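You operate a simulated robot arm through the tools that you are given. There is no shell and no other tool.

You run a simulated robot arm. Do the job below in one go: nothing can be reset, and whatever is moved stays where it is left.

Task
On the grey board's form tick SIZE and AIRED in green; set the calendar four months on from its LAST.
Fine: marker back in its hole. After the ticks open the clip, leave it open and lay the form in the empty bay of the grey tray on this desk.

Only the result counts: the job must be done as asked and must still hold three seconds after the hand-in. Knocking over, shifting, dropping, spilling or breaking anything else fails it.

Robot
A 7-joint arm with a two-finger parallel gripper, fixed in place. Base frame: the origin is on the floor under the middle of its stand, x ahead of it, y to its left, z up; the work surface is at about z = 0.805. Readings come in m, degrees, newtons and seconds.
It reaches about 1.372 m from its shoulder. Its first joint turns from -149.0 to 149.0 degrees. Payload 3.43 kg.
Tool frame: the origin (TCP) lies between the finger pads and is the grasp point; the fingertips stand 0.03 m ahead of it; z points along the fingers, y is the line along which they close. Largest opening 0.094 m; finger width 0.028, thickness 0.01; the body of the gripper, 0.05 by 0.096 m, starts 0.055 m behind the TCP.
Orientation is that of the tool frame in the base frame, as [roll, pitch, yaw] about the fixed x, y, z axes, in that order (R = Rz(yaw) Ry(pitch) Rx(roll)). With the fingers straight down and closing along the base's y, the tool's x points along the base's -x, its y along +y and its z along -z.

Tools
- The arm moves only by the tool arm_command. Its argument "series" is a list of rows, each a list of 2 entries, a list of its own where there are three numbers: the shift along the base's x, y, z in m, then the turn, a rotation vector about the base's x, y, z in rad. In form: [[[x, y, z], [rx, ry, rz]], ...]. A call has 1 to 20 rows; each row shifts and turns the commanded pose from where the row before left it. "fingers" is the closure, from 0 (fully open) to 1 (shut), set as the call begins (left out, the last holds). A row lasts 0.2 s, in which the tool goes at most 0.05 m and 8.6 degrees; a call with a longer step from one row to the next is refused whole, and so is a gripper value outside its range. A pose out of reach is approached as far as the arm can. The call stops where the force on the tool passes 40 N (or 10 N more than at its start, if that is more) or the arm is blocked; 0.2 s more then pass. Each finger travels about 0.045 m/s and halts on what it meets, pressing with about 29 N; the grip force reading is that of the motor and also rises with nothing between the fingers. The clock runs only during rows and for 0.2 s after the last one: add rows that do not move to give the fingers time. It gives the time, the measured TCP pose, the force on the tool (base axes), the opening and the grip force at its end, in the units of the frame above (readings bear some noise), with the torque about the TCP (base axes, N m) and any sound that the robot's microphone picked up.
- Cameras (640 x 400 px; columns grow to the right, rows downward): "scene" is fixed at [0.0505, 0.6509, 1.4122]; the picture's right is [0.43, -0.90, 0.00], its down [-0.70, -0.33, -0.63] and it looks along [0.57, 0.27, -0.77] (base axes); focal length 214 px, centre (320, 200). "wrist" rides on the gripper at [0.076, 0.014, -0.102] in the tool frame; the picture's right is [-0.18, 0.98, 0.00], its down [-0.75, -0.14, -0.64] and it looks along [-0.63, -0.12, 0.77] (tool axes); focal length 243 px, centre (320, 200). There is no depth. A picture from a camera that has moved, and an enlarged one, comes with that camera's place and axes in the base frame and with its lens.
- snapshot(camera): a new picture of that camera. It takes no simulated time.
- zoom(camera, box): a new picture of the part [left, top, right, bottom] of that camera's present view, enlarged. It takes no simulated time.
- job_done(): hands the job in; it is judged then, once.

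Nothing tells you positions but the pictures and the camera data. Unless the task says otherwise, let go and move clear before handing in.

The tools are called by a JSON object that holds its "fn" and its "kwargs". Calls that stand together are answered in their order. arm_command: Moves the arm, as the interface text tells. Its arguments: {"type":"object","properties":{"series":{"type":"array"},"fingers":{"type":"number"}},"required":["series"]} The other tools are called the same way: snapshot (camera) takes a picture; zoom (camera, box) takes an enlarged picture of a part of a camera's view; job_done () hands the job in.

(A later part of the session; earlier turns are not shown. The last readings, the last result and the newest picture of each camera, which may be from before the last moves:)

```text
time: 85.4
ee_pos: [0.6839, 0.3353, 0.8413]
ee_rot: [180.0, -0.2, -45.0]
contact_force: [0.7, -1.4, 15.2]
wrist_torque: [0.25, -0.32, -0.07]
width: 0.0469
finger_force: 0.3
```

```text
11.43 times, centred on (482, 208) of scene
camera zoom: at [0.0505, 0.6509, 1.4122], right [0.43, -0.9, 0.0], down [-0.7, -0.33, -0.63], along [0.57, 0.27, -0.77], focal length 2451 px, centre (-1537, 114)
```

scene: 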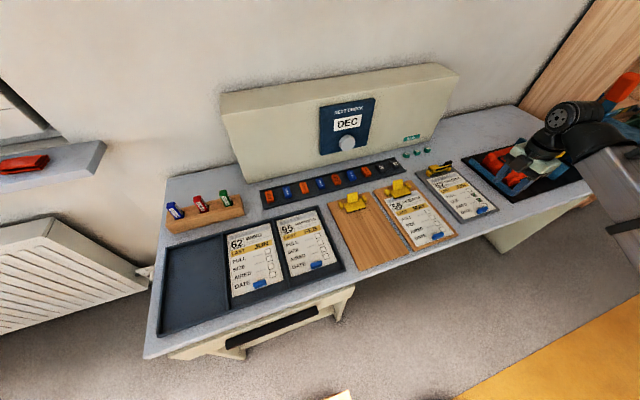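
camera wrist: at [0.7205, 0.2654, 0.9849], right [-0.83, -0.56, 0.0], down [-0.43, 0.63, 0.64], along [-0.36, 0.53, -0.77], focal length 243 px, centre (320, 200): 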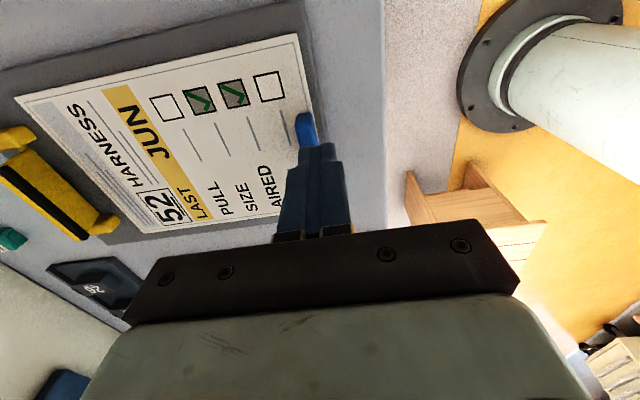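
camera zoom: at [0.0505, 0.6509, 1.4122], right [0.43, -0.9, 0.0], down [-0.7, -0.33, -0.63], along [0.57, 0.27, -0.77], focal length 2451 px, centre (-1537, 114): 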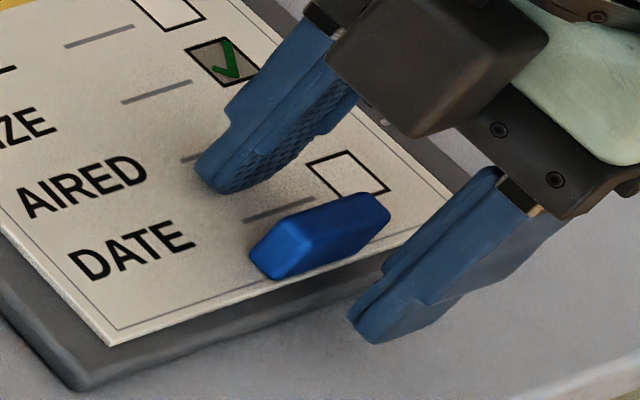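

The fingertips touched the paper at fingertip z 0.813. I'll back off half a millimetre, close, and then try a small lift while watching the forces.

{"fn": "arm_command", "kwargs": {"series": [[[0, 0, 0.001], [0, 0, 0]], [[0, 0, 0], [0, 0, 0]]]}}

{"fn": "arm_command", "kwargs": {"series": [[[0, 0, 0], [0, 0, 0]], [[0, 0, 0], [0, 0, 0]], [[0, 0, 0], [0, 0, 0]], [[0, 0, 0], [0, 0, 0]], [[0, 0, 0], [0, 0, 0]], [[0, 0, 0], [0, 0, 0]], [[0, 0, 0], [0, 0, 0]]], "fingers": 1}}

{"fn": "zoom", "kwargs": {"camera": "wrist", "box": [220, 60, 420, 240]}}

{"fn": "zoom", "kwargs": {"camera": "scene", "box": [460, 190, 505, 225]}}

```text
time: 86.0
ee_pos: [0.6847, 0.3351, 0.8425]
ee_rot: [180.0, -0.2, -45.0]
contact_force: [-0.4, -0.6, 0.2]
wrist_torque: [0.01, -0.02, 0.0]
width: 0.0472
finger_force: 0.1
```

```text
time: 87.6
ee_pos: [0.685, 0.3358, 0.8427]
ee_rot: [179.9, -0.1, -45.0]
contact_force: [-0.4, 0.8, 0.4]
wrist_torque: [-0.04, 0.01, -0.01]
width: 0.0112
finger_force: 29.3
```

```text
2.22 times, centred on (320, 150) of wrist
camera zoom: at [0.7283, 0.2718, 0.9459], right [-0.83, -0.56, 0.0], down [-0.43, 0.63, 0.64], along [-0.36, 0.53, -0.77], focal length 539 px, centre (320, 311)
```

zoom: 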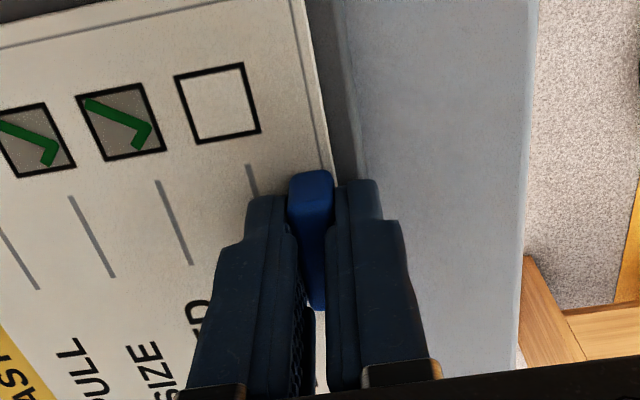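

```text
11.43 times, centred on (482, 208) of scene
camera zoom: at [0.0505, 0.6509, 1.4122], right [0.43, -0.9, 0.0], down [-0.7, -0.33, -0.63], along [0.57, 0.27, -0.77], focal length 2451 px, centre (-1537, 114)
```

zoom: 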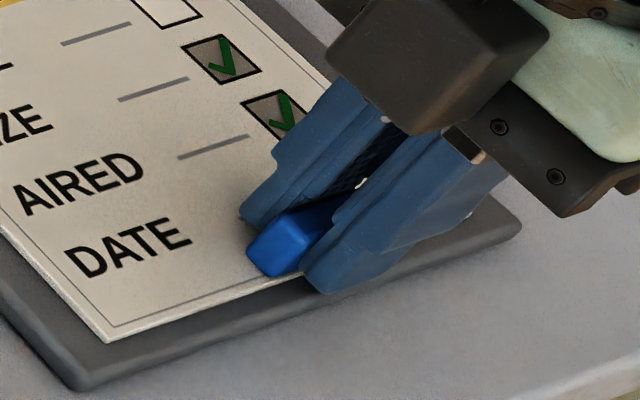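

The grip looks solid on the tab. I'll lift very slowly, 4 mm.

{"fn": "arm_command", "kwargs": {"series": [[[0, 0, 0.001], [0, 0, 0]], [[0, 0, 0.001], [0, 0, 0]], [[0, 0, 0.001], [0, 0, 0]], [[0, 0, 0.001], [0, 0, 0]]]}}

{"fn": "zoom", "kwargs": {"camera": "scene", "box": [440, 180, 515, 225]}}

```text
time: 88.6
ee_pos: [0.6838, 0.3341, 0.8476]
ee_rot: [-180.0, -0.1, -45.0]
contact_force: [-0.2, -0.1, -0.3]
wrist_torque: [-0.05, 0.02, 0.01]
width: 0.0108
finger_force: 28.8
```

```text
8.53 times, centred on (478, 202) of scene
camera zoom: at [0.0505, 0.6509, 1.4122], right [0.43, -0.9, 0.0], down [-0.7, -0.33, -0.63], along [0.57, 0.27, -0.77], focal length 1830 px, centre (-1024, 179)
```

zoom: 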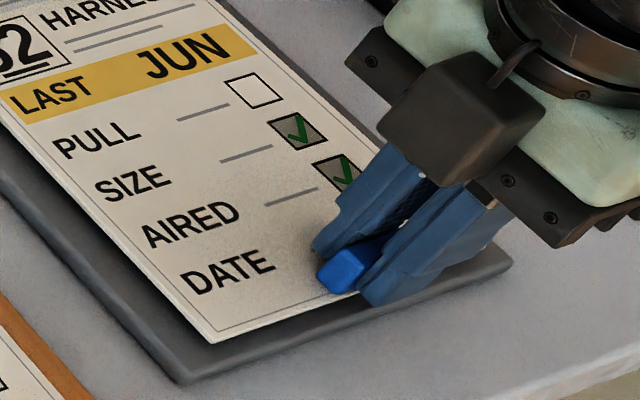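

The form's edge is lifting with the tab. I'll keep lifting slowly.

{"fn": "arm_command", "kwargs": {"series": [[[0, 0, 0.002], [0, 0, 0]], [[0, 0, 0.002], [0, 0, 0]], [[0, 0, 0.002], [0, 0, 0]], [[0, 0, 0.002], [0, 0, 0]], [[0, 0, 0.002], [0, 0, 0]]]}}

{"fn": "zoom", "kwargs": {"camera": "scene", "box": [410, 140, 520, 225]}}

{"fn": "snapshot", "kwargs": {"camera": "wrist"}}

```text
time: 89.8
ee_pos: [0.6853, 0.3353, 0.8562]
ee_rot: [-179.9, -0.3, -45.0]
contact_force: [0.7, 0.3, -0.2]
wrist_torque: [-0.04, 0.05, -0.02]
width: 0.0108
finger_force: 28.3
```

```text
4.71 times, centred on (465, 182) of scene
camera zoom: at [0.0505, 0.6509, 1.4122], right [0.43, -0.9, 0.0], down [-0.7, -0.33, -0.63], along [0.57, 0.27, -0.77], focal length 1009 px, centre (-362, 282)
```

zoom: 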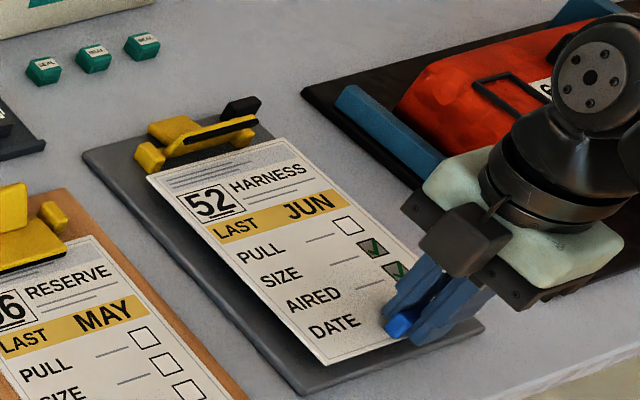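

```text
taken
camera wrist: at [0.7278, 0.2712, 0.9602], right [-0.83, -0.56, 0.0], down [-0.43, 0.63, 0.64], along [-0.36, 0.53, -0.77], focal length 243 px, centre (320, 200)
```

wrist: 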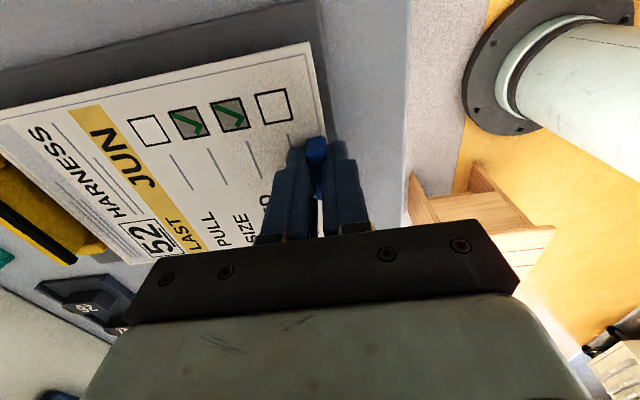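

The whole sheet comes up level with the tab. I'll draw it forward slightly, clear of the open jaw, and lift it higher.

{"fn": "arm_command", "kwargs": {"series": [[[-0.003, -0.003, 0.004], [0, 0, 0]], [[-0.004, -0.004, 0.006], [0, 0, 0]], [[-0.003, -0.003, 0.01], [0, 0, 0]], [[0, 0, 0.012], [0, 0, 0]], [[0, 0, 0.015], [0, 0, 0]], [[0, 0, 0.015], [0, 0, 0]], [[0, 0, 0.015], [0, 0, 0]], [[0, 0, 0.015], [0, 0, 0]], [[0, 0, 0], [0, 0, 0]]]}}

{"fn": "snapshot", "kwargs": {"camera": "wrist"}}

{"fn": "zoom", "kwargs": {"camera": "scene", "box": [400, 120, 530, 225]}}

```text
time: 91.8
ee_pos: [0.6733, 0.325, 0.9476]
ee_rot: [-179.9, -0.1, -44.9]
contact_force: [1.1, 0.1, 0.0]
wrist_torque: [-0.04, -0.02, 0.02]
width: 0.0105
finger_force: 28.6
```

```text
taken
camera wrist: at [0.7163, 0.2616, 1.051], right [-0.83, -0.56, 0.0], down [-0.43, 0.63, 0.64], along [-0.36, 0.53, -0.77], focal length 243 px, centre (320, 200)
```

wrist: 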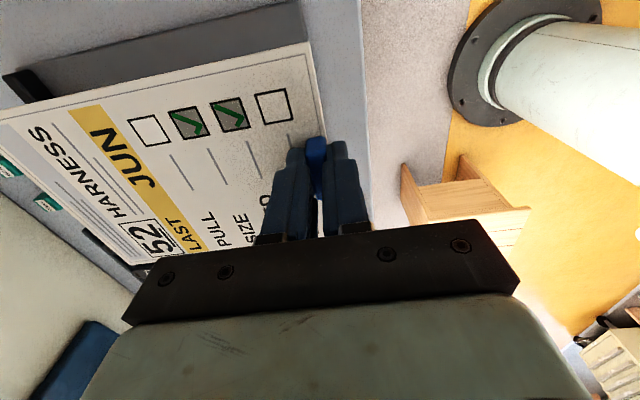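

```text
3.81 times, centred on (465, 172) of scene
camera zoom: at [0.0505, 0.6509, 1.4122], right [0.43, -0.9, 0.0], down [-0.7, -0.33, -0.63], along [0.57, 0.27, -0.77], focal length 817 px, centre (-232, 305)
```

zoom: 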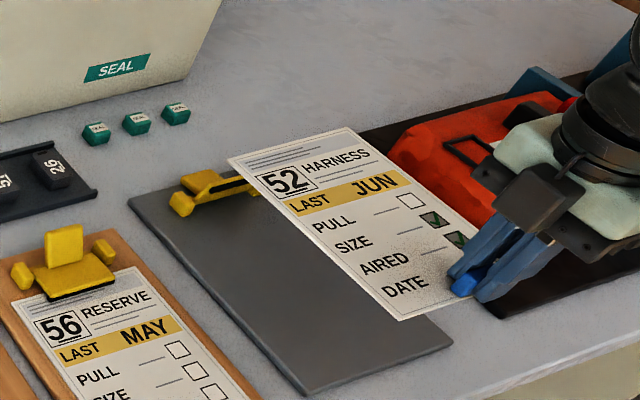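

The form hangs level in the gripper and the clip remains open. I'll carry it left along the desk at a safe height.

{"fn": "arm_command", "kwargs": {"series": [[[-0.01, 0.01, 0.006], [0, 0, 0]], [[-0.018, 0.0187, 0.006], [0, 0, 0]], [[-0.0228, 0.02375, 0.006], [0, 0, 0]], [[-0.0228, 0.02375, 0.006], [0, 0, 0]], [[-0.0228, 0.02375, 0.006], [0, 0, 0]], [[-0.0228, 0.02375, 0.006], [0, 0, 0]], [[-0.0228, 0.02375, 0.006], [0, 0, 0]], [[-0.0228, 0.02375, 0.006], [0, 0, 0]], [[-0.0228, 0.02375, 0], [0, 0, 0]], [[-0.0228, 0.02375, 0], [0, 0, 0]], [[-0.0228, 0.02375, 0], [0, 0, 0]], [[-0.0228, 0.02375, 0], [0, 0, 0]], [[-0.0228, 0.02375, 0], [0, 0, 0]], [[-0.0228, 0.02375, 0], [0, 0, 0]], [[-0.0228, 0.02375, 0], [0, 0, 0]], [[-0.0228, 0.02375, 0], [0, 0, 0]]]}}

{"fn": "snapshot", "kwargs": {"camera": "scene"}}

{"fn": "snapshot", "kwargs": {"camera": "wrist"}}

```text
time: 95.2
ee_pos: [0.3282, 0.6839, 0.9987]
ee_rot: [-180.0, -0.2, -45.0]
contact_force: [-1.5, -0.5, -0.9]
wrist_torque: [-0.04, 0.02, -0.02]
width: 0.0105
finger_force: 28.7
```

```text
taken
```

scene: 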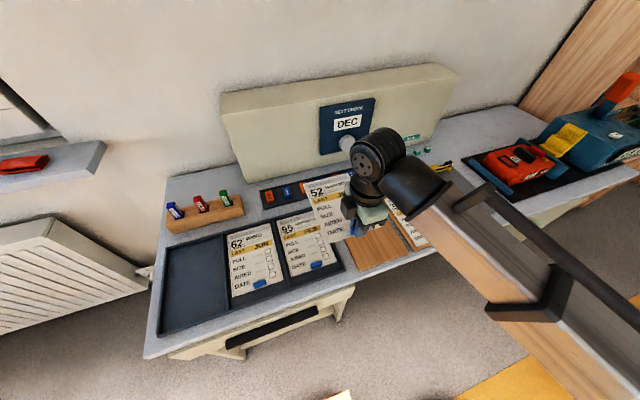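

```text
taken
camera wrist: at [0.3719, 0.6202, 1.1024], right [-0.83, -0.56, 0.0], down [-0.43, 0.63, 0.64], along [-0.36, 0.53, -0.77], focal length 243 px, centre (320, 200)
```

wrist: 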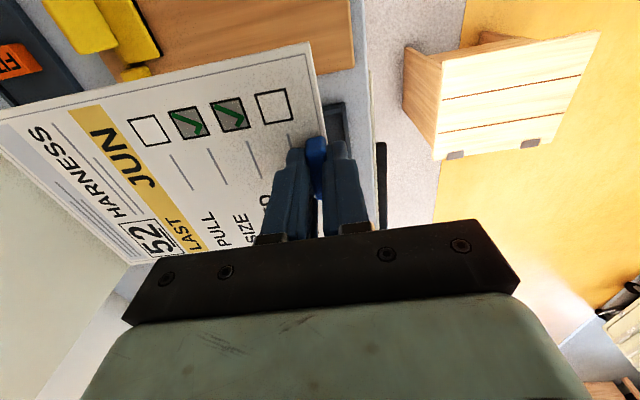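

The form is held level over the middle of the desk. I'll measure the empty bay from the scene camera while it is unobstructed.

{"fn": "zoom", "kwargs": {"camera": "scene", "box": [135, 215, 295, 345]}}

{"fn": "zoom", "kwargs": {"camera": "scene", "box": [210, 210, 350, 300]}}

```text
3.08 times, centred on (215, 280) of scene
camera zoom: at [0.0505, 0.6509, 1.4122], right [0.43, -0.9, 0.0], down [-0.7, -0.33, -0.63], along [0.57, 0.27, -0.77], focal length 660 px, centre (643, -46)
```

zoom: 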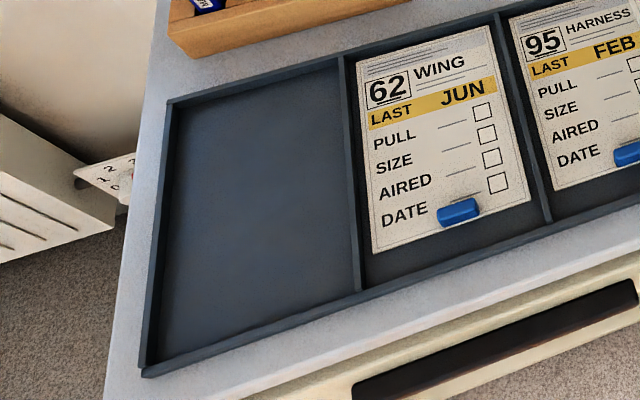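

```text
4.44 times, centred on (280, 255) of scene
camera zoom: at [0.0505, 0.6509, 1.4122], right [0.43, -0.9, 0.0], down [-0.7, -0.33, -0.63], along [0.57, 0.27, -0.77], focal length 953 px, centre (498, -44)
```

zoom: 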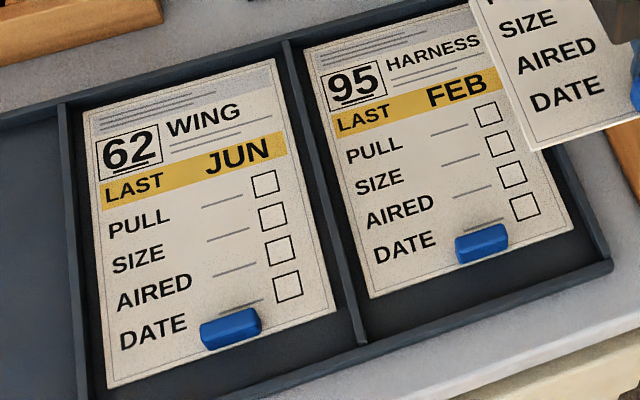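

The bay's floor centre is at about (0.095, 1.06). The form's centre is offset (0.059, 0.0705) from the TCP, so the TCP target is about (0.036, 0.989). I'll carry the form above the bay.

{"fn": "arm_command", "kwargs": {"series": [[[-0.015, 0.015, 0], [0, 0, 0]], [[-0.023, 0.024, 0], [0, 0, 0]], [[-0.0235, 0.0245, 0], [0, 0, 0]], [[-0.0235, 0.0245, 0], [0, 0, 0]], [[-0.0235, 0.0245, 0], [0, 0, 0]], [[-0.0235, 0.0245, 0], [0, 0, 0]], [[-0.0235, 0.0245, 0], [0, 0, 0]], [[-0.0235, 0.0245, 0], [0, 0, 0]], [[-0.0235, 0.0245, 0], [0, 0, 0]], [[-0.0235, 0.0245, 0], [0, 0, 0]], [[-0.0235, 0.0245, 0], [0, 0, 0]], [[-0.0235, 0.0245, 0], [0, 0, 0]], [[-0.0193, 0.0212, 0], [0, 0, 0]], [[0, 0, 0], [0, 0, 0]], [[0, 0, 0], [0, 0, 0]]]}}

{"fn": "snapshot", "kwargs": {"camera": "scene"}}

{"fn": "snapshot", "kwargs": {"camera": "wrist"}}

```text
time: 98.4
ee_pos: [0.0336, 0.99, 0.9976]
ee_rot: [179.9, -0.2, -45.1]
contact_force: [0.2, 0.1, -0.3]
wrist_torque: [-0.04, 0.02, 0.02]
width: 0.0109
finger_force: 28.9
```

```text
taken
```

scene: 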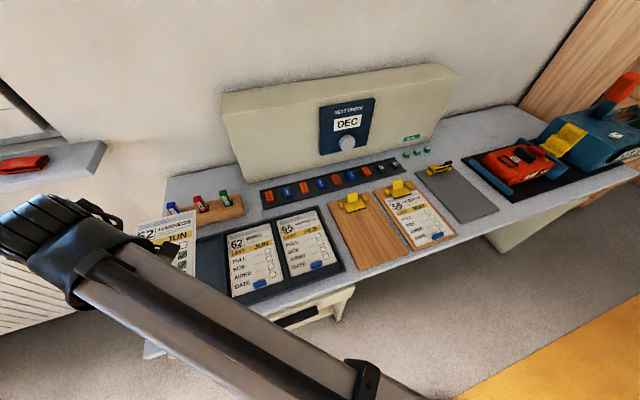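

```text
taken
camera wrist: at [0.0763, 0.9273, 1.1013], right [-0.83, -0.56, 0.0], down [-0.43, 0.63, 0.64], along [-0.36, 0.53, -0.77], focal length 243 px, centre (320, 200)
```

wrist: 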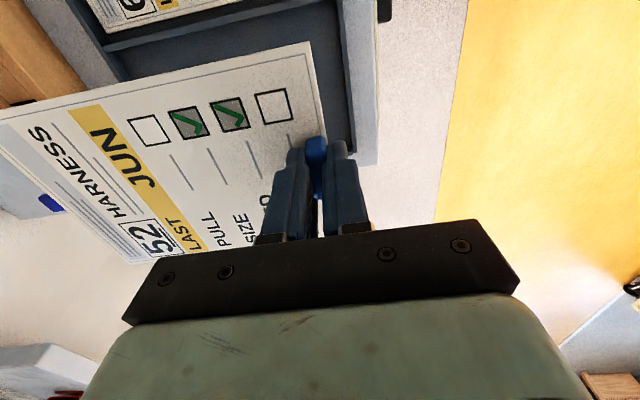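

The form is above the bay. I'll enlarge the wrist view to locate the divider and the front wall relative to the form.

{"fn": "zoom", "kwargs": {"camera": "wrist", "box": [70, 0, 390, 170]}}

```text
2.00 times, centred on (230, 85) of wrist
camera zoom: at [0.0763, 0.9273, 1.1013], right [-0.83, -0.56, 0.0], down [-0.43, 0.63, 0.64], along [-0.36, 0.53, -0.77], focal length 485 px, centre (500, 430)
```

zoom: 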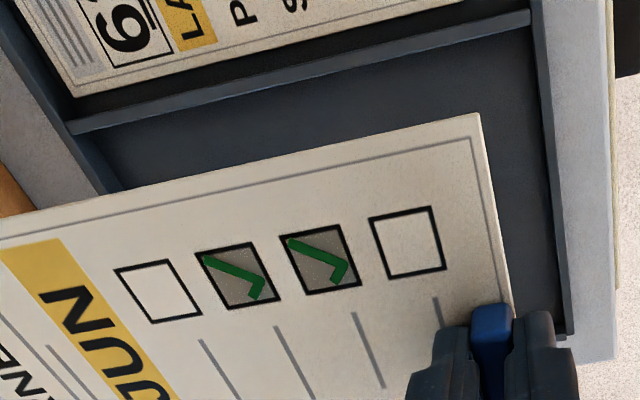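

The bay spans e_r −0.758 to −0.605 and e_d 0.697 to 0.932. The form needs a shift of about 4 mm right and 4 mm back to be centred with room for the fingers. I'll apply it and lower partway.

{"fn": "arm_command", "kwargs": {"series": [[[0.0062, -0.0004, 0], [0, 0, 0]], [[0, 0, -0.016], [0, 0, 0]], [[0, 0, -0.018], [0, 0, 0]], [[0, 0, -0.018], [0, 0, 0]], [[0, 0, -0.018], [0, 0, 0]], [[0, 0, -0.018], [0, 0, 0]], [[0, 0, -0.018], [0, 0, 0]], [[0, 0, -0.014], [0, 0, 0]], [[0, 0, 0], [0, 0, 0]], [[0, 0, 0], [0, 0, 0]]]}}

{"fn": "zoom", "kwargs": {"camera": "wrist", "box": [0, 0, 400, 250]}}

{"fn": "snapshot", "kwargs": {"camera": "scene"}}

```text
time: 100.6
ee_pos: [0.043, 0.9915, 0.8777]
ee_rot: [-179.9, -0.1, -45.0]
contact_force: [0.6, 0.2, 0.2]
wrist_torque: [-0.01, 0.01, -0.01]
width: 0.0108
finger_force: 28.7
```

```text
1.60 times, centred on (200, 125) of wrist
camera zoom: at [0.0859, 0.9271, 0.9809], right [-0.83, -0.56, 0.0], down [-0.43, 0.63, 0.64], along [-0.36, 0.53, -0.77], focal length 388 px, centre (512, 320)
```

zoom: 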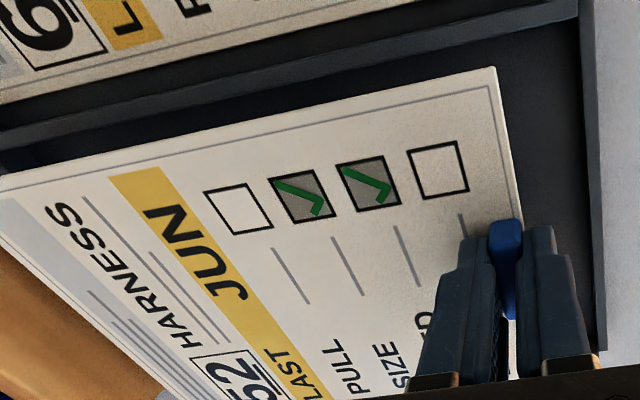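

```text
taken
```

scene: 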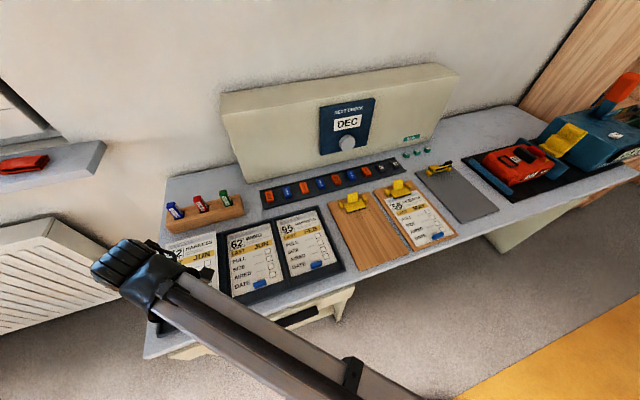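

The form is over the bay with margins on all sides. I'll nudge it 2 mm left and forward and lower it almost to the floor.

{"fn": "arm_command", "kwargs": {"series": [[[-0.0025, -0.0003, -0.006], [0, 0, 0]], [[0, 0, -0.008], [0, 0, 0]], [[0, 0, -0.008], [0, 0, 0]], [[0, 0, -0.006], [0, 0, 0]], [[0, 0, 0], [0, 0, 0]], [[0, 0, 0], [0, 0, 0]]]}}

{"fn": "zoom", "kwargs": {"camera": "wrist", "box": [0, 0, 400, 250]}}

```text
time: 102.0
ee_pos: [0.039, 0.9922, 0.8491]
ee_rot: [179.9, -0.2, -45.0]
contact_force: [0.6, 0.3, -0.1]
wrist_torque: [-0.05, 0.06, 0.0]
width: 0.0105
finger_force: 29.7
```

```text
1.60 times, centred on (200, 125) of wrist
camera zoom: at [0.0818, 0.9272, 0.9522], right [-0.83, -0.56, 0.0], down [-0.43, 0.63, 0.64], along [-0.36, 0.53, -0.77], focal length 388 px, centre (512, 320)
```

zoom: 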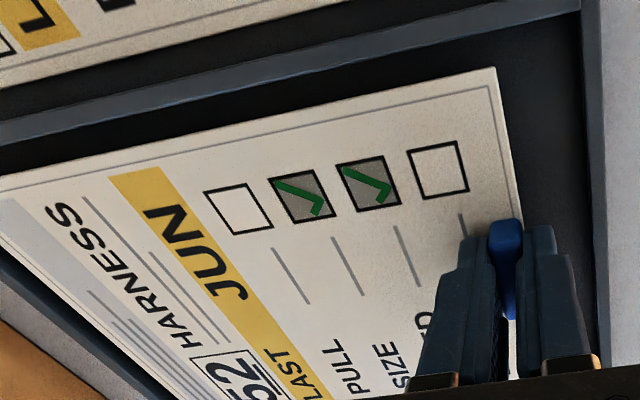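

The form sits inside the walls with gaps on the right, front and back. I'll lower the last few millimetres until it touches.

{"fn": "arm_command", "kwargs": {"series": [[[0, 0, -0.002], [0, 0, 0]], [[0, 0, -0.002], [0, 0, 0]], [[0, 0, -0.001], [0, 0, 0]], [[0, 0, -0.001], [0, 0, 0]], [[0, 0, 0], [0, 0, 0]]]}}

```text
time: 103.2
ee_pos: [0.0386, 0.9913, 0.8429]
ee_rot: [-179.9, -0.2, -45.1]
contact_force: [-0.5, 0.5, -0.3]
wrist_torque: [-0.02, -0.01, -0.02]
width: 0.0109
finger_force: 29.1
```

{"fn": "arm_command", "kwargs": {"series": [[[0, 0, -0.001], [0, 0, 0]], [[0, 0, -0.001], [0, 0, 0]], [[0, 0, 0], [0, 0, 0]]]}}

{"fn": "zoom", "kwargs": {"camera": "wrist", "box": [0, 0, 400, 250]}}

```text
time: 104.0
ee_pos: [0.0395, 0.9918, 0.8413]
ee_rot: [180.0, -0.1, -45.0]
contact_force: [-0.6, -0.6, -0.3]
wrist_torque: [-0.01, 0.03, 0.02]
width: 0.0108
finger_force: 28.7
```

```text
1.60 times, centred on (200, 125) of wrist
camera zoom: at [0.0825, 0.9283, 0.9447], right [-0.83, -0.56, 0.0], down [-0.43, 0.63, 0.64], along [-0.36, 0.53, -0.77], focal length 388 px, centre (512, 320)
```

zoom: 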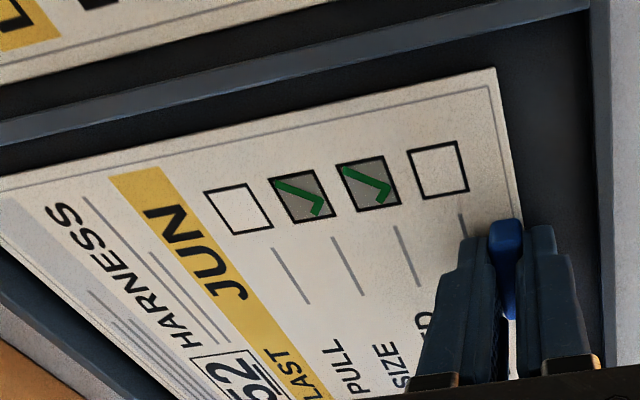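

No contact yet. I'll continue in 1 mm steps.

{"fn": "arm_command", "kwargs": {"series": [[[0, 0, -0.001], [0, 0, 0]], [[0, 0, -0.001], [0, 0, 0]], [[0, 0, 0], [0, 0, 0]]]}}

```text
time: 104.8
ee_pos: [0.0396, 0.9929, 0.8403]
ee_rot: [179.9, 0.0, -44.9]
contact_force: [0.2, 0.5, -0.6]
wrist_torque: [-0.03, 0.04, -0.01]
width: 0.0109
finger_force: 29.6
```

{"fn": "arm_command", "kwargs": {"series": [[[0, 0, -0.001], [0, 0, 0]], [[0, 0, 0], [0, 0, 0]]]}}

{"fn": "zoom", "kwargs": {"camera": "wrist", "box": [0, 0, 400, 250]}}

```text
time: 105.4
ee_pos: [0.0401, 0.9908, 0.8391]
ee_rot: [-179.9, -0.1, -45.0]
contact_force: [0.7, 0.6, 2.2]
wrist_torque: [0.03, 0.0, -0.02]
width: 0.0107
finger_force: 29.1
```

```text
1.60 times, centred on (200, 125) of wrist
camera zoom: at [0.0828, 0.9279, 0.9428], right [-0.83, -0.56, 0.0], down [-0.43, 0.63, 0.64], along [-0.36, 0.53, -0.77], focal length 388 px, centre (512, 320)
```

zoom: 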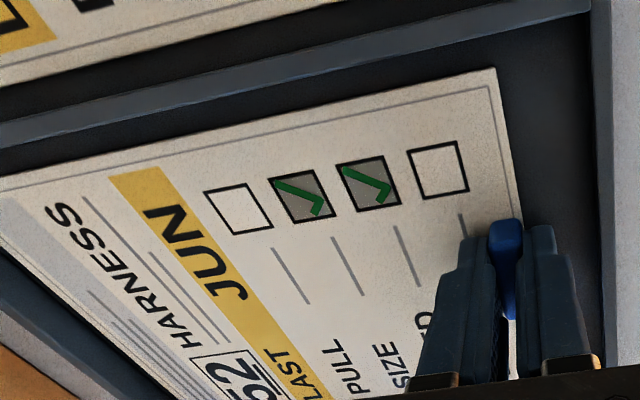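

The form touches the tray floor with 2 N and has margins all round. I'll open the fingers slightly to release the tab, then rise straight up.

{"fn": "arm_command", "kwargs": {"series": [[[0, 0, 0], [0, 0, 0]], [[0, 0, 0], [0, 0, 0]], [[0, 0, 0], [0, 0, 0]], [[0, 0, 0], [0, 0, 0]]], "fingers": 0.734}}

{"fn": "arm_command", "kwargs": {"series": [[[0, 0, 0.005], [0, 0, 0]], [[0, 0, 0.01], [0, 0, 0]], [[0, 0, 0.02], [0, 0, 0]], [[0, 0, 0.03], [0, 0, 0]], [[0, 0, 0.03], [0, 0, 0]], [[0, 0, 0.03], [0, 0, 0]], [[0, 0, 0], [0, 0, 0]]]}}

{"fn": "snapshot", "kwargs": {"camera": "wrist"}}

{"fn": "snapshot", "kwargs": {"camera": "scene"}}

```text
time: 106.4
ee_pos: [0.0395, 0.9911, 0.8393]
ee_rot: [180.0, -0.1, -45.0]
contact_force: [-0.5, -0.2, 0.5]
wrist_torque: [0.02, 0.0, 0.02]
width: 0.0249
finger_force: 0.1
```

```text
time: 108.0
ee_pos: [0.0423, 0.9926, 0.9634]
ee_rot: [-180.0, -0.2, -45.0]
contact_force: [-0.4, 0.1, 1.0]
wrist_torque: [0.01, 0.01, -0.01]
width: 0.0251
finger_force: 0.1
```

```text
taken
camera wrist: at [0.0848, 0.929, 1.0671], right [-0.83, -0.56, 0.0], down [-0.43, 0.63, 0.64], along [-0.36, 0.53, -0.77], focal length 243 px, centre (320, 200)
```

wrist: 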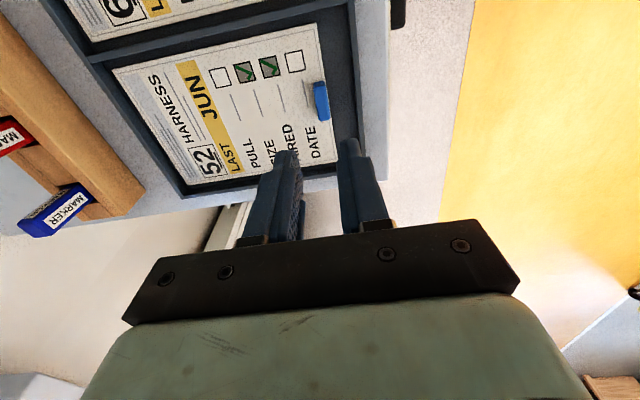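

```text
taken
```

scene: 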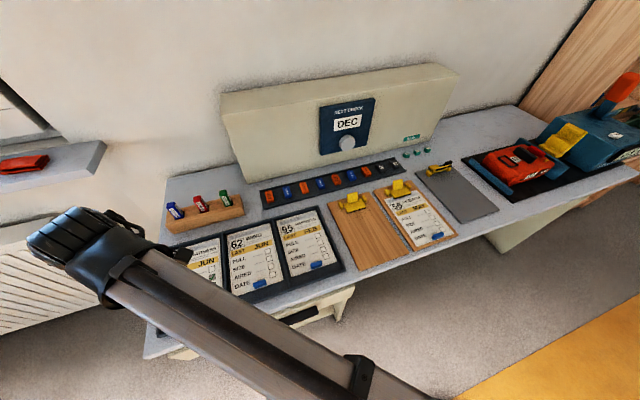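

The form lies flat in the empty bay. Next is the calendar knob: from both cameras the panel is vertical and the knob is near (0.704, 0.846, 0.925), with its axis pointing out of the panel. I'll move in front of it and turn the gripper back.

{"fn": "arm_command", "kwargs": {"series": [[[0, 0, 0.03], [0, 0, 0]], [[0.01, -0.005, 0.03], [0, 0, -0.1]], [[0.037, -0.0185, 0.01], [0, 0, -0.1131]], [[0.0375, -0.019, 0.005], [0, 0, -0.1131]], [[0.038, -0.019, 0], [0, 0, -0.1131]], [[0.038, -0.019, 0], [0, 0, -0.1131]], [[0.038, -0.019, 0], [0, 0, -0.1131]], [[0.038, -0.019, 0], [0, 0, -0.1131]], [[0.038, -0.019, 0], [0, 0, -0.1131]], [[0.038, -0.019, 0], [0, 0, -0.1131]], [[0.038, -0.019, 0], [0, 0, -0.1131]], [[0.038, -0.019, 0], [0, 0, -0.1131]], [[0.038, -0.019, 0], [0, 0, -0.1131]], [[0.038, -0.019, 0], [0, 0, -0.1131]], [[0.038, -0.019, 0], [0, 0, -0.1131]], [[0, 0, 0], [0, 0, 0]]], "fingers": 0}}

{"fn": "snapshot", "kwargs": {"camera": "scene"}}

{"fn": "snapshot", "kwargs": {"camera": "wrist"}}

```text
time: 111.4
ee_pos: [0.5409, 0.738, 1.0375]
ee_rot: [180.0, -0.1, -135.1]
contact_force: [0.2, -0.4, -1.1]
wrist_torque: [0.03, 0.0, -0.02]
width: 0.0939
finger_force: 0.1
```

```text
taken
```

scene: 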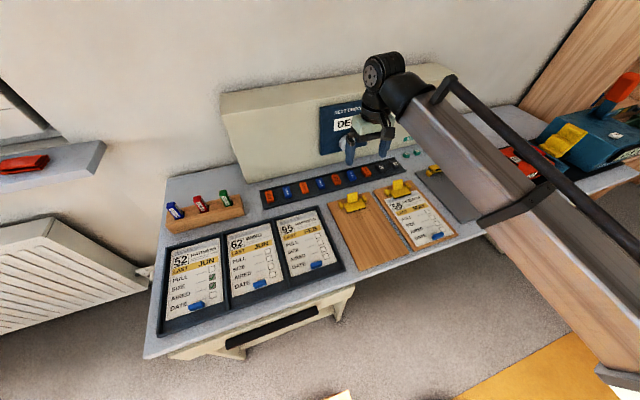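

```text
taken
camera wrist: at [0.4762, 0.6952, 1.1406], right [-0.56, 0.83, 0.0], down [0.63, 0.43, 0.64], along [0.53, 0.36, -0.77], focal length 243 px, centre (320, 200)
```

wrist: 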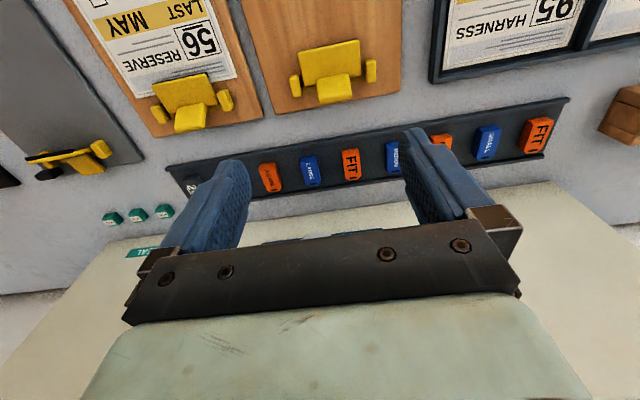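

The form shows in the left bay with its two ticks. I'll tilt the gripper up by 60° to face the panel.

{"fn": "arm_command", "kwargs": {"series": [[[0, 0, 0], [0.0926, -0.0926, 0]], [[0, 0, 0], [0.0926, -0.0926, 0]], [[0, 0, 0], [0.0926, -0.0926, 0]], [[0, 0, 0], [0.0926, -0.0926, 0]], [[0, 0, 0], [0.0926, -0.0926, 0]], [[0, 0, 0], [0.0926, -0.0926, 0]], [[0, 0, 0], [0.0926, -0.0926, 0]], [[0, 0, 0], [0.0926, -0.0926, 0]], [[0, 0, 0], [0, 0, 0]], [[0, 0, 0], [0, 0, 0]]]}}

{"fn": "snapshot", "kwargs": {"camera": "wrist"}}

{"fn": "snapshot", "kwargs": {"camera": "scene"}}

```text
time: 113.6
ee_pos: [0.5421, 0.7389, 1.0389]
ee_rot: [-179.9, 60.0, -134.9]
contact_force: [-1.4, -0.2, -0.1]
wrist_torque: [0.0, 0.01, -0.01]
width: 0.094
finger_force: 0.1
```

```text
taken
camera wrist: at [0.4415, 0.6596, 1.0245], right [-0.63, 0.76, 0.16], down [-0.03, -0.23, 0.97], along [0.78, 0.61, 0.16], focal length 243 px, centre (320, 200)
```

wrist: 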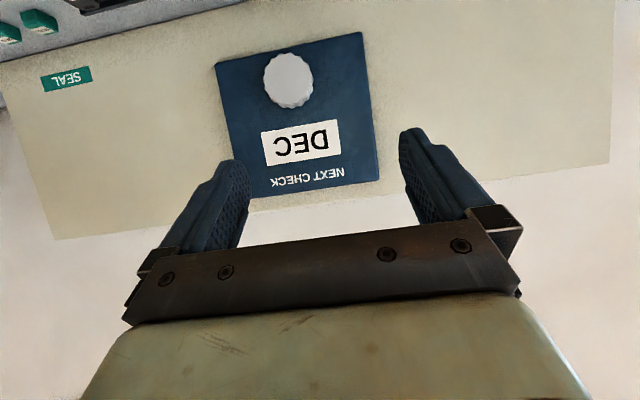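

```text
taken
```

scene: 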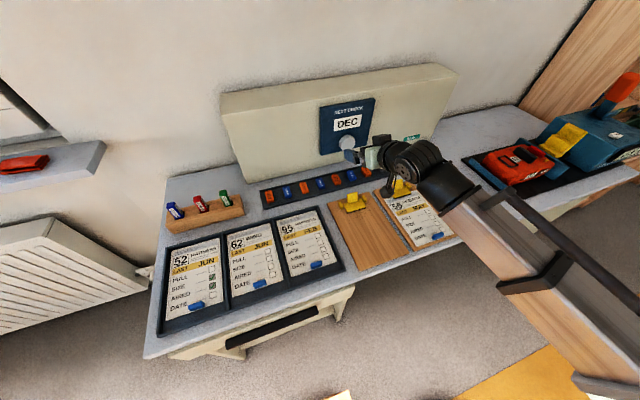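

Good view of the panel, upside down in the picture. I'll enlarge the knob to locate its face and size.

{"fn": "zoom", "kwargs": {"camera": "wrist", "box": [200, 20, 400, 210]}}

{"fn": "zoom", "kwargs": {"camera": "scene", "box": [315, 90, 385, 165]}}

```text
2.11 times, centred on (300, 115) of wrist
camera zoom: at [0.4415, 0.6596, 1.0245], right [-0.63, 0.76, 0.16], down [-0.03, -0.23, 0.97], along [0.78, 0.61, 0.16], focal length 511 px, centre (362, 379)
```

zoom: 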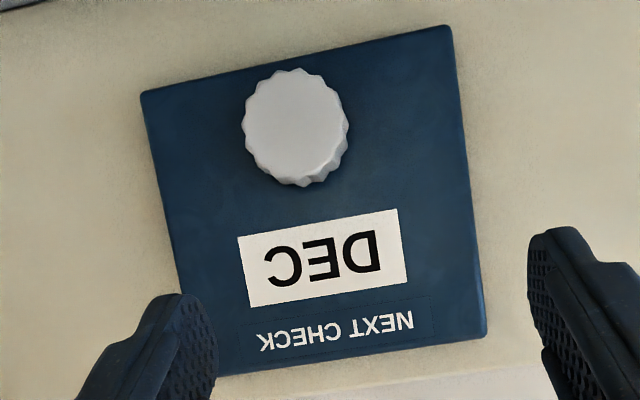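

```text
5.33 times, centred on (350, 128) of scene
camera zoom: at [0.0505, 0.6509, 1.4122], right [0.43, -0.9, 0.0], down [-0.7, -0.33, -0.63], along [0.57, 0.27, -0.77], focal length 1144 px, centre (160, 587)
```

zoom: 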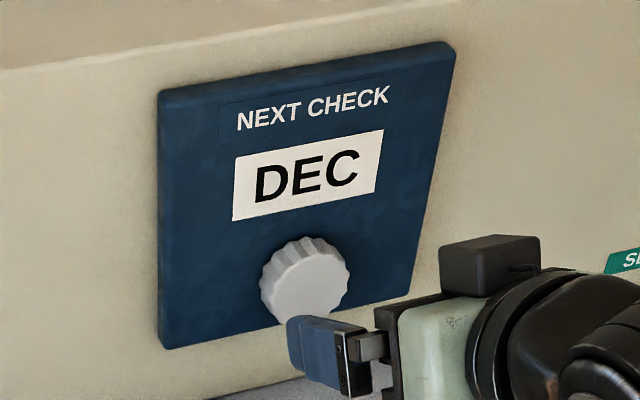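

The knob's face centre triangulates to (0.703, 0.845, 0.922), and it is about 5–6 cm across. I'll move to a standoff 8 cm short of the grip pose, along the tool's axis.

{"fn": "arm_command", "kwargs": {"series": [[[0.0266, 0.0123, -0.0172], [0, 0, 0]], [[0.0266, 0.0123, -0.0172], [0, 0, 0]], [[0.0265, 0.0122, -0.0171], [0, 0, 0]], [[0.0265, 0.0122, -0.0171], [0, 0, 0]], [[0, 0, 0], [0, 0, 0]], [[0, 0, 0], [0, 0, 0]]]}}

{"fn": "snapshot", "kwargs": {"camera": "wrist"}}

{"fn": "zoom", "kwargs": {"camera": "wrist", "box": [200, 20, 440, 210]}}

{"fn": "zoom", "kwargs": {"camera": "scene", "box": [315, 90, 435, 190]}}

```text
time: 115.0
ee_pos: [0.6477, 0.7892, 0.9694]
ee_rot: [-180.0, 59.8, -134.8]
contact_force: [-0.5, 0.3, 0.4]
wrist_torque: [0.0, 0.0, -0.02]
width: 0.094
finger_force: 0.1
```

```text
taken
camera wrist: at [0.5471, 0.7106, 0.9551], right [-0.63, 0.76, 0.16], down [-0.03, -0.23, 0.97], along [0.78, 0.61, 0.16], focal length 243 px, centre (320, 200)
```

wrist: 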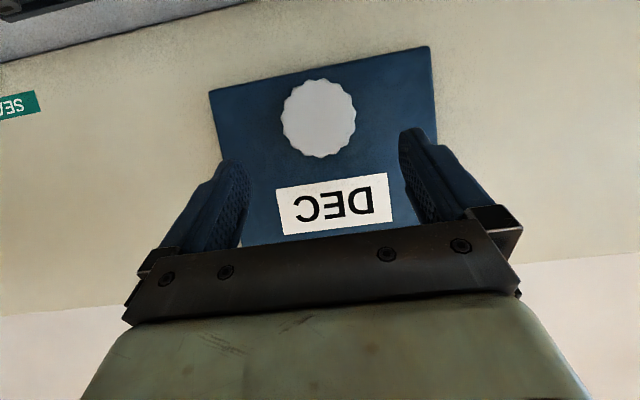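

```text
2.11 times, centred on (320, 115) of wrist
camera zoom: at [0.5471, 0.7106, 0.9551], right [-0.63, 0.76, 0.16], down [-0.03, -0.23, 0.97], along [0.78, 0.61, 0.16], focal length 511 px, centre (320, 379)
```

zoom: 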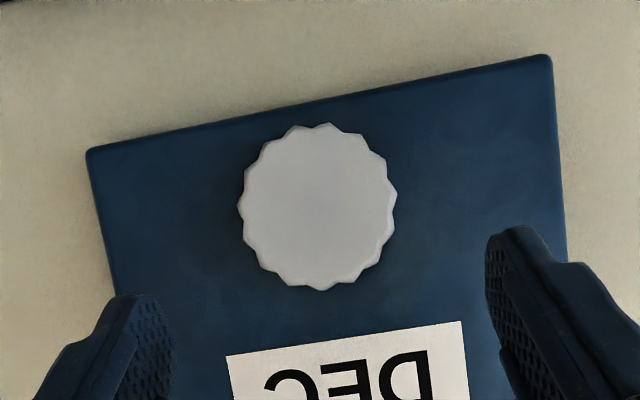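

```text
4.00 times, centred on (375, 140) of scene
camera zoom: at [0.0505, 0.6509, 1.4122], right [0.43, -0.9, 0.0], down [-0.7, -0.33, -0.63], along [0.57, 0.27, -0.77], focal length 858 px, centre (100, 440)
```

zoom: 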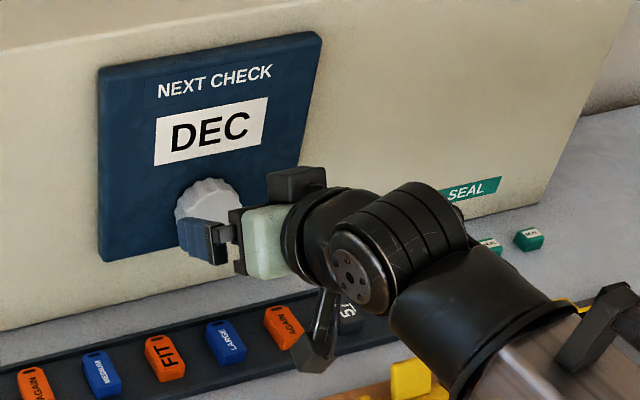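

The two wrist views agree: knob face at (0.699, 0.842, 0.923), 6 cm across, and panel surface about 2.7 cm behind it. I'll advance along the tool axis so the open fingers straddle the knob.

{"fn": "arm_command", "kwargs": {"series": [[[0.0089, 0.0088, -0.0078], [0, 0, 0]], [[0.0089, 0.0088, -0.0078], [0, 0, 0]], [[0.0089, 0.0088, -0.0078], [0, 0, 0]], [[0.0089, 0.0088, -0.0078], [0, 0, 0]], [[0.0045, 0.0045, -0.004], [0, 0, 0]], [[0, 0, 0], [0, 0, 0]], [[0, 0, 0], [0, 0, 0]]]}}

{"fn": "snapshot", "kwargs": {"camera": "wrist"}}

{"fn": "zoom", "kwargs": {"camera": "scene", "box": [315, 90, 435, 190]}}

```text
time: 116.6
ee_pos: [0.6876, 0.8282, 0.9338]
ee_rot: [-179.8, 59.9, -134.9]
contact_force: [0.1, -0.4, 0.2]
wrist_torque: [0.0, -0.02, 0.03]
width: 0.0941
finger_force: 0.0
```

```text
taken
camera wrist: at [0.5874, 0.7489, 0.9209], right [-0.63, 0.76, 0.16], down [-0.03, -0.23, 0.97], along [0.78, 0.61, 0.16], focal length 243 px, centre (320, 200)
```

wrist: 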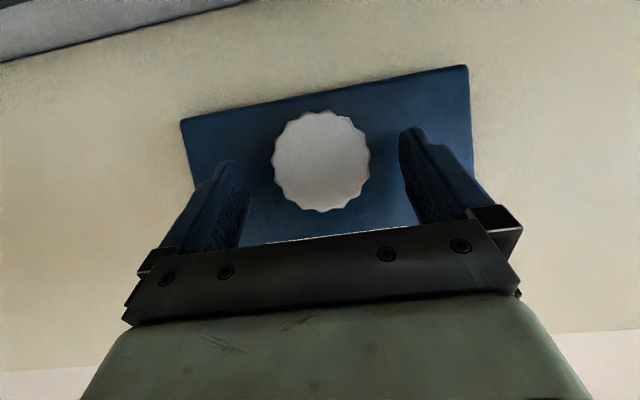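

```text
4.00 times, centred on (375, 140) of scene
camera zoom: at [0.0505, 0.6509, 1.4122], right [0.43, -0.9, 0.0], down [-0.7, -0.33, -0.63], along [0.57, 0.27, -0.77], focal length 858 px, centre (100, 440)
```

zoom: 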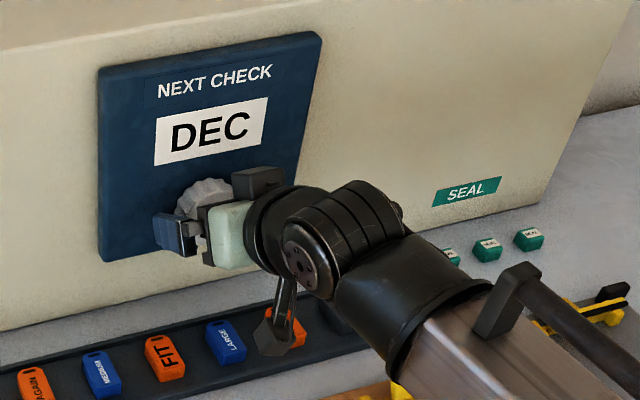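

The fingers straddle the knob, about 7 mm short of full depth. I'll advance the rest and close on it.

{"fn": "arm_command", "kwargs": {"series": [[[0.0018, 0.0024, -0.002], [0, 0, 0]], [[0.0017, 0.0025, -0.002], [0, 0, 0]], [[0, 0, 0], [0, 0, 0]]]}}

{"fn": "arm_command", "kwargs": {"series": [[[0, 0, 0], [0, 0, 0]], [[0, 0, 0], [0, 0, 0]], [[0, 0, 0], [0, 0, 0]], [[0, 0, 0], [0, 0, 0]], [[0, 0, 0], [0, 0, 0]]], "fingers": 1}}

{"fn": "snapshot", "kwargs": {"camera": "wrist"}}

{"fn": "zoom", "kwargs": {"camera": "scene", "box": [315, 90, 435, 190]}}

```text
time: 117.4
ee_pos: [0.6912, 0.8334, 0.931]
ee_rot: [-179.9, 59.9, -134.9]
contact_force: [0.3, 0.4, -0.1]
wrist_torque: [0.0, 0.0, 0.02]
width: 0.0942
finger_force: 0.1
```

```text
time: 118.6
ee_pos: [0.6915, 0.8331, 0.9311]
ee_rot: [-179.9, 59.9, -134.9]
contact_force: [5.1, -4.7, 0.2]
wrist_torque: [-0.03, -0.06, 0.26]
width: 0.0614
finger_force: 45.2
```

```text
taken
camera wrist: at [0.5918, 0.7541, 0.9169], right [-0.63, 0.76, 0.16], down [-0.03, -0.22, 0.97], along [0.78, 0.61, 0.16], focal length 243 px, centre (320, 200)
```

wrist: 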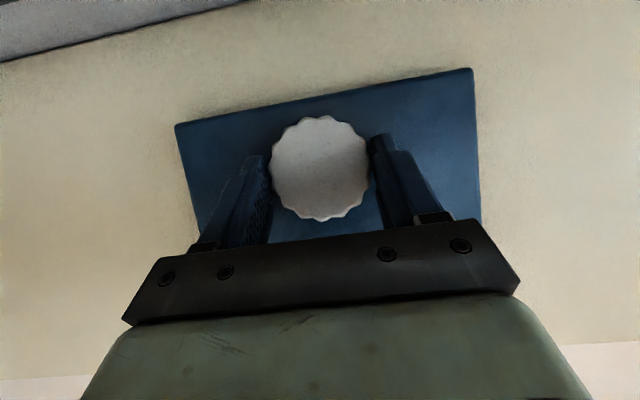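

```text
4.00 times, centred on (375, 140) of scene
camera zoom: at [0.0505, 0.6509, 1.4122], right [0.43, -0.9, 0.0], down [-0.7, -0.33, -0.63], along [0.57, 0.27, -0.77], focal length 858 px, centre (100, 440)
```

zoom: 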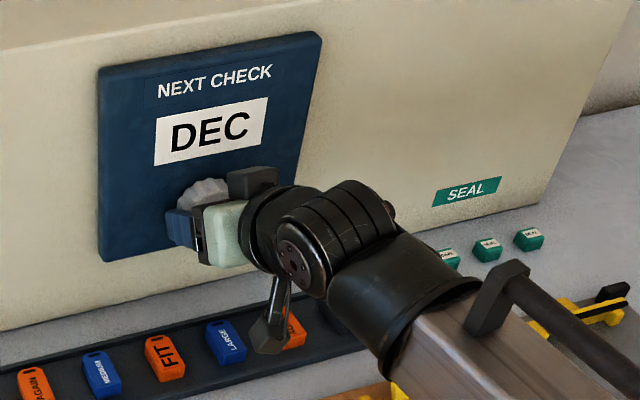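

The knob is gripped at 61 mm. I'll turn it anticlockwise about its own axis by 15° and watch the display.

{"fn": "arm_command", "kwargs": {"series": [[[-0.0008, 0.0008, -0.0001], [-0.0926, -0.0926, 0]], [[-0.0008, 0.0008, -0.0002], [-0.0926, -0.0926, 0]], [[0, 0, 0], [0, 0, 0]]]}}

{"fn": "zoom", "kwargs": {"camera": "scene", "box": [315, 90, 435, 190]}}

{"fn": "snapshot", "kwargs": {"camera": "wrist"}}

```text
time: 119.4
ee_pos: [0.6907, 0.8357, 0.9305]
ee_rot: [-151.7, 56.6, -110.8]
contact_force: [7.5, -2.9, -1.9]
wrist_torque: [0.01, -0.1, 0.08]
width: 0.0615
finger_force: 45.4
```

```text
4.00 times, centred on (375, 140) of scene
camera zoom: at [0.0505, 0.6509, 1.4122], right [0.43, -0.9, 0.0], down [-0.7, -0.33, -0.63], along [0.57, 0.27, -0.77], focal length 858 px, centre (100, 440)
```

zoom: 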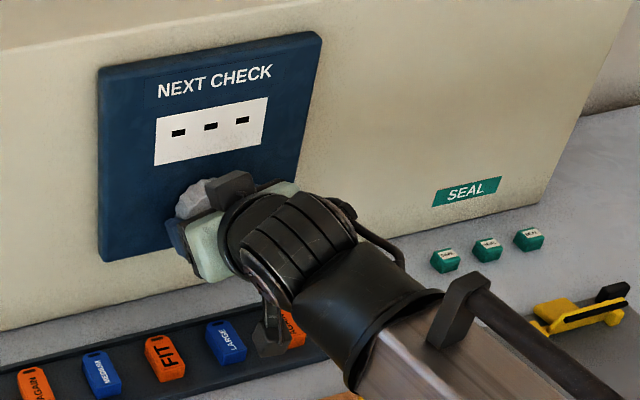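

```text
taken
camera wrist: at [0.5933, 0.7526, 0.9135], right [-0.63, 0.77, -0.1], down [-0.21, -0.04, 0.98], along [0.74, 0.64, 0.19], focal length 243 px, centre (320, 200)
```

wrist: 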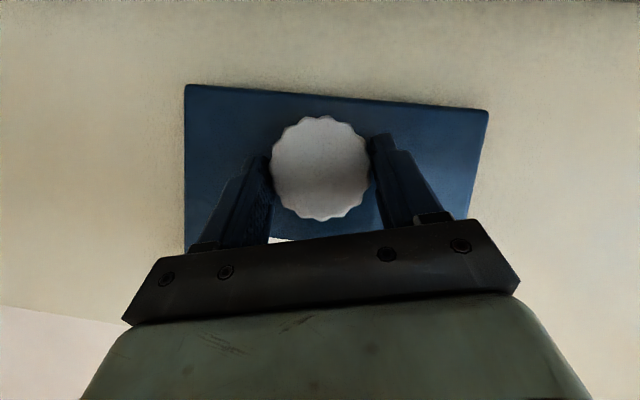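

The display shows dashes between positions, so the knob turns with the gripper. I'll turn 15° more to reach the next position.

{"fn": "arm_command", "kwargs": {"series": [[[-0.0008, 0.0008, -0.0004], [-0.0926, -0.0926, 0]], [[-0.0007, 0.0007, -0.0005], [-0.0926, -0.0926, 0]], [[0, 0, 0], [0, 0, 0]]]}}

{"fn": "zoom", "kwargs": {"camera": "scene", "box": [315, 90, 435, 190]}}

```text
time: 120.2
ee_pos: [0.6881, 0.8372, 0.9288]
ee_rot: [-130.8, 48.4, -94.1]
contact_force: [13.2, -0.7, 2.8]
wrist_torque: [-0.62, 0.4, 0.07]
width: 0.0614
finger_force: 44.9
```

```text
4.00 times, centred on (375, 140) of scene
camera zoom: at [0.0505, 0.6509, 1.4122], right [0.43, -0.9, 0.0], down [-0.7, -0.33, -0.63], along [0.57, 0.27, -0.77], focal length 858 px, centre (100, 440)
```

zoom: 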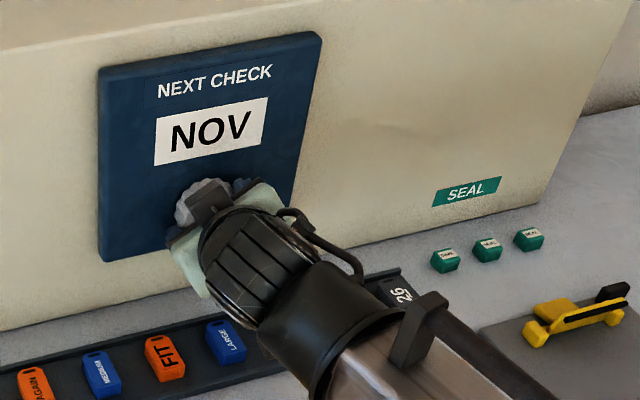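

Now it shows NOV, so this direction steps back one month per 30°. Another 30° should give OCT. I'll do the first 15° while relieving the small side load.

{"fn": "arm_command", "kwargs": {"series": [[[0.0001, 0.0003, -0.0006], [-0.0926, -0.0926, 0]], [[0.0001, 0.0003, -0.0006], [-0.0926, -0.0926, 0]], [[0, 0, 0], [0, 0, 0]]]}}

{"fn": "zoom", "kwargs": {"camera": "scene", "box": [315, 90, 435, 190]}}

{"fn": "snapshot", "kwargs": {"camera": "scene"}}

```text
time: 121.0
ee_pos: [0.687, 0.838, 0.9283]
ee_rot: [-116.5, 37.6, -84.1]
contact_force: [3.8, 9.2, -0.2]
wrist_torque: [-0.03, 0.04, -1.07]
width: 0.0618
finger_force: 44.0
```

```text
4.00 times, centred on (375, 140) of scene
camera zoom: at [0.0505, 0.6509, 1.4122], right [0.43, -0.9, 0.0], down [-0.7, -0.33, -0.63], along [0.57, 0.27, -0.77], focal length 858 px, centre (100, 440)
```

zoom: 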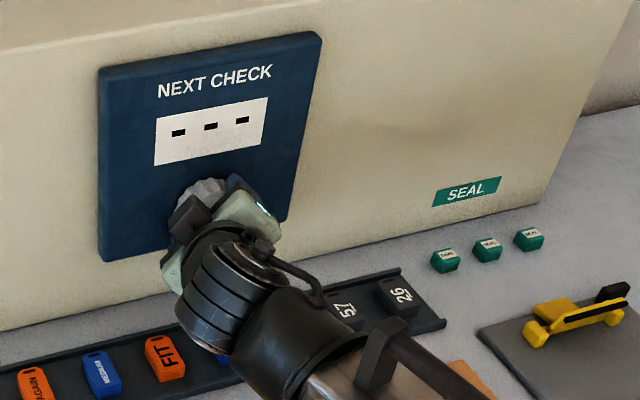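

```text
taken
```

scene: 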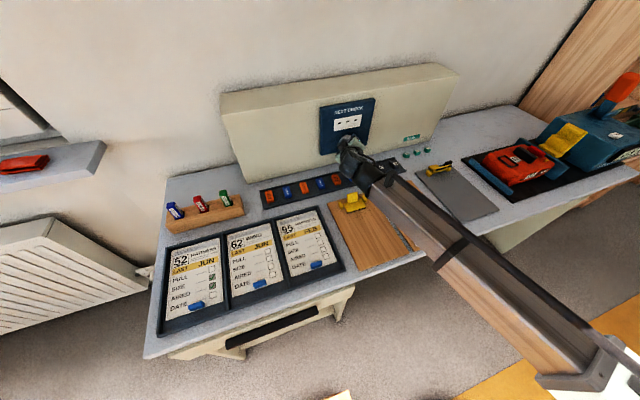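

Halfway to the next position. I'll turn the last 15°.

{"fn": "arm_command", "kwargs": {"series": [[[-0.0003, 0.0006, -0.0008], [-0.0926, -0.0926, 0]], [[-0.0003, 0.0006, -0.0008], [-0.0926, -0.0926, 0]], [[0, 0, 0], [0, 0, 0]]]}}

{"fn": "zoom", "kwargs": {"camera": "scene", "box": [315, 90, 435, 190]}}

{"fn": "snapshot", "kwargs": {"camera": "wrist"}}

```text
time: 121.8
ee_pos: [0.6869, 0.838, 0.925]
ee_rot: [-106.0, 25.5, -78.5]
contact_force: [-7.9, 10.6, -3.3]
wrist_torque: [0.27, -0.18, 0.61]
width: 0.0615
finger_force: 45.0
```

```text
4.00 times, centred on (375, 140) of scene
camera zoom: at [0.0505, 0.6509, 1.4122], right [0.43, -0.9, 0.0], down [-0.7, -0.33, -0.63], along [0.57, 0.27, -0.77], focal length 858 px, centre (100, 440)
```

zoom: 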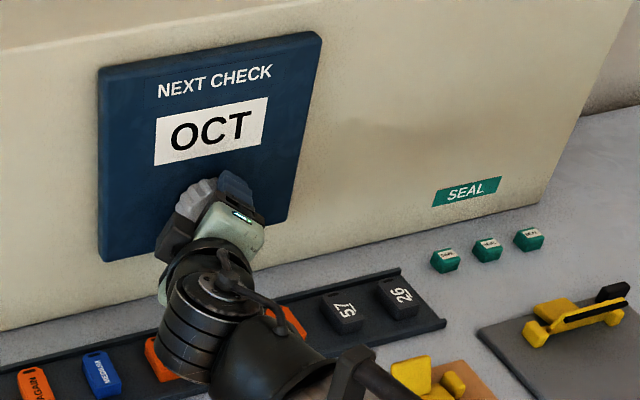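

```text
taken
camera wrist: at [0.6008, 0.745, 0.9074], right [-0.38, 0.51, -0.77], down [-0.67, 0.42, 0.61], along [0.63, 0.75, 0.18], focal length 243 px, centre (320, 200)
```

wrist: 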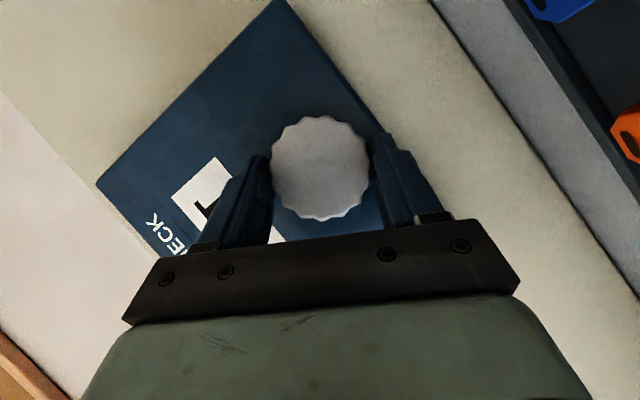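

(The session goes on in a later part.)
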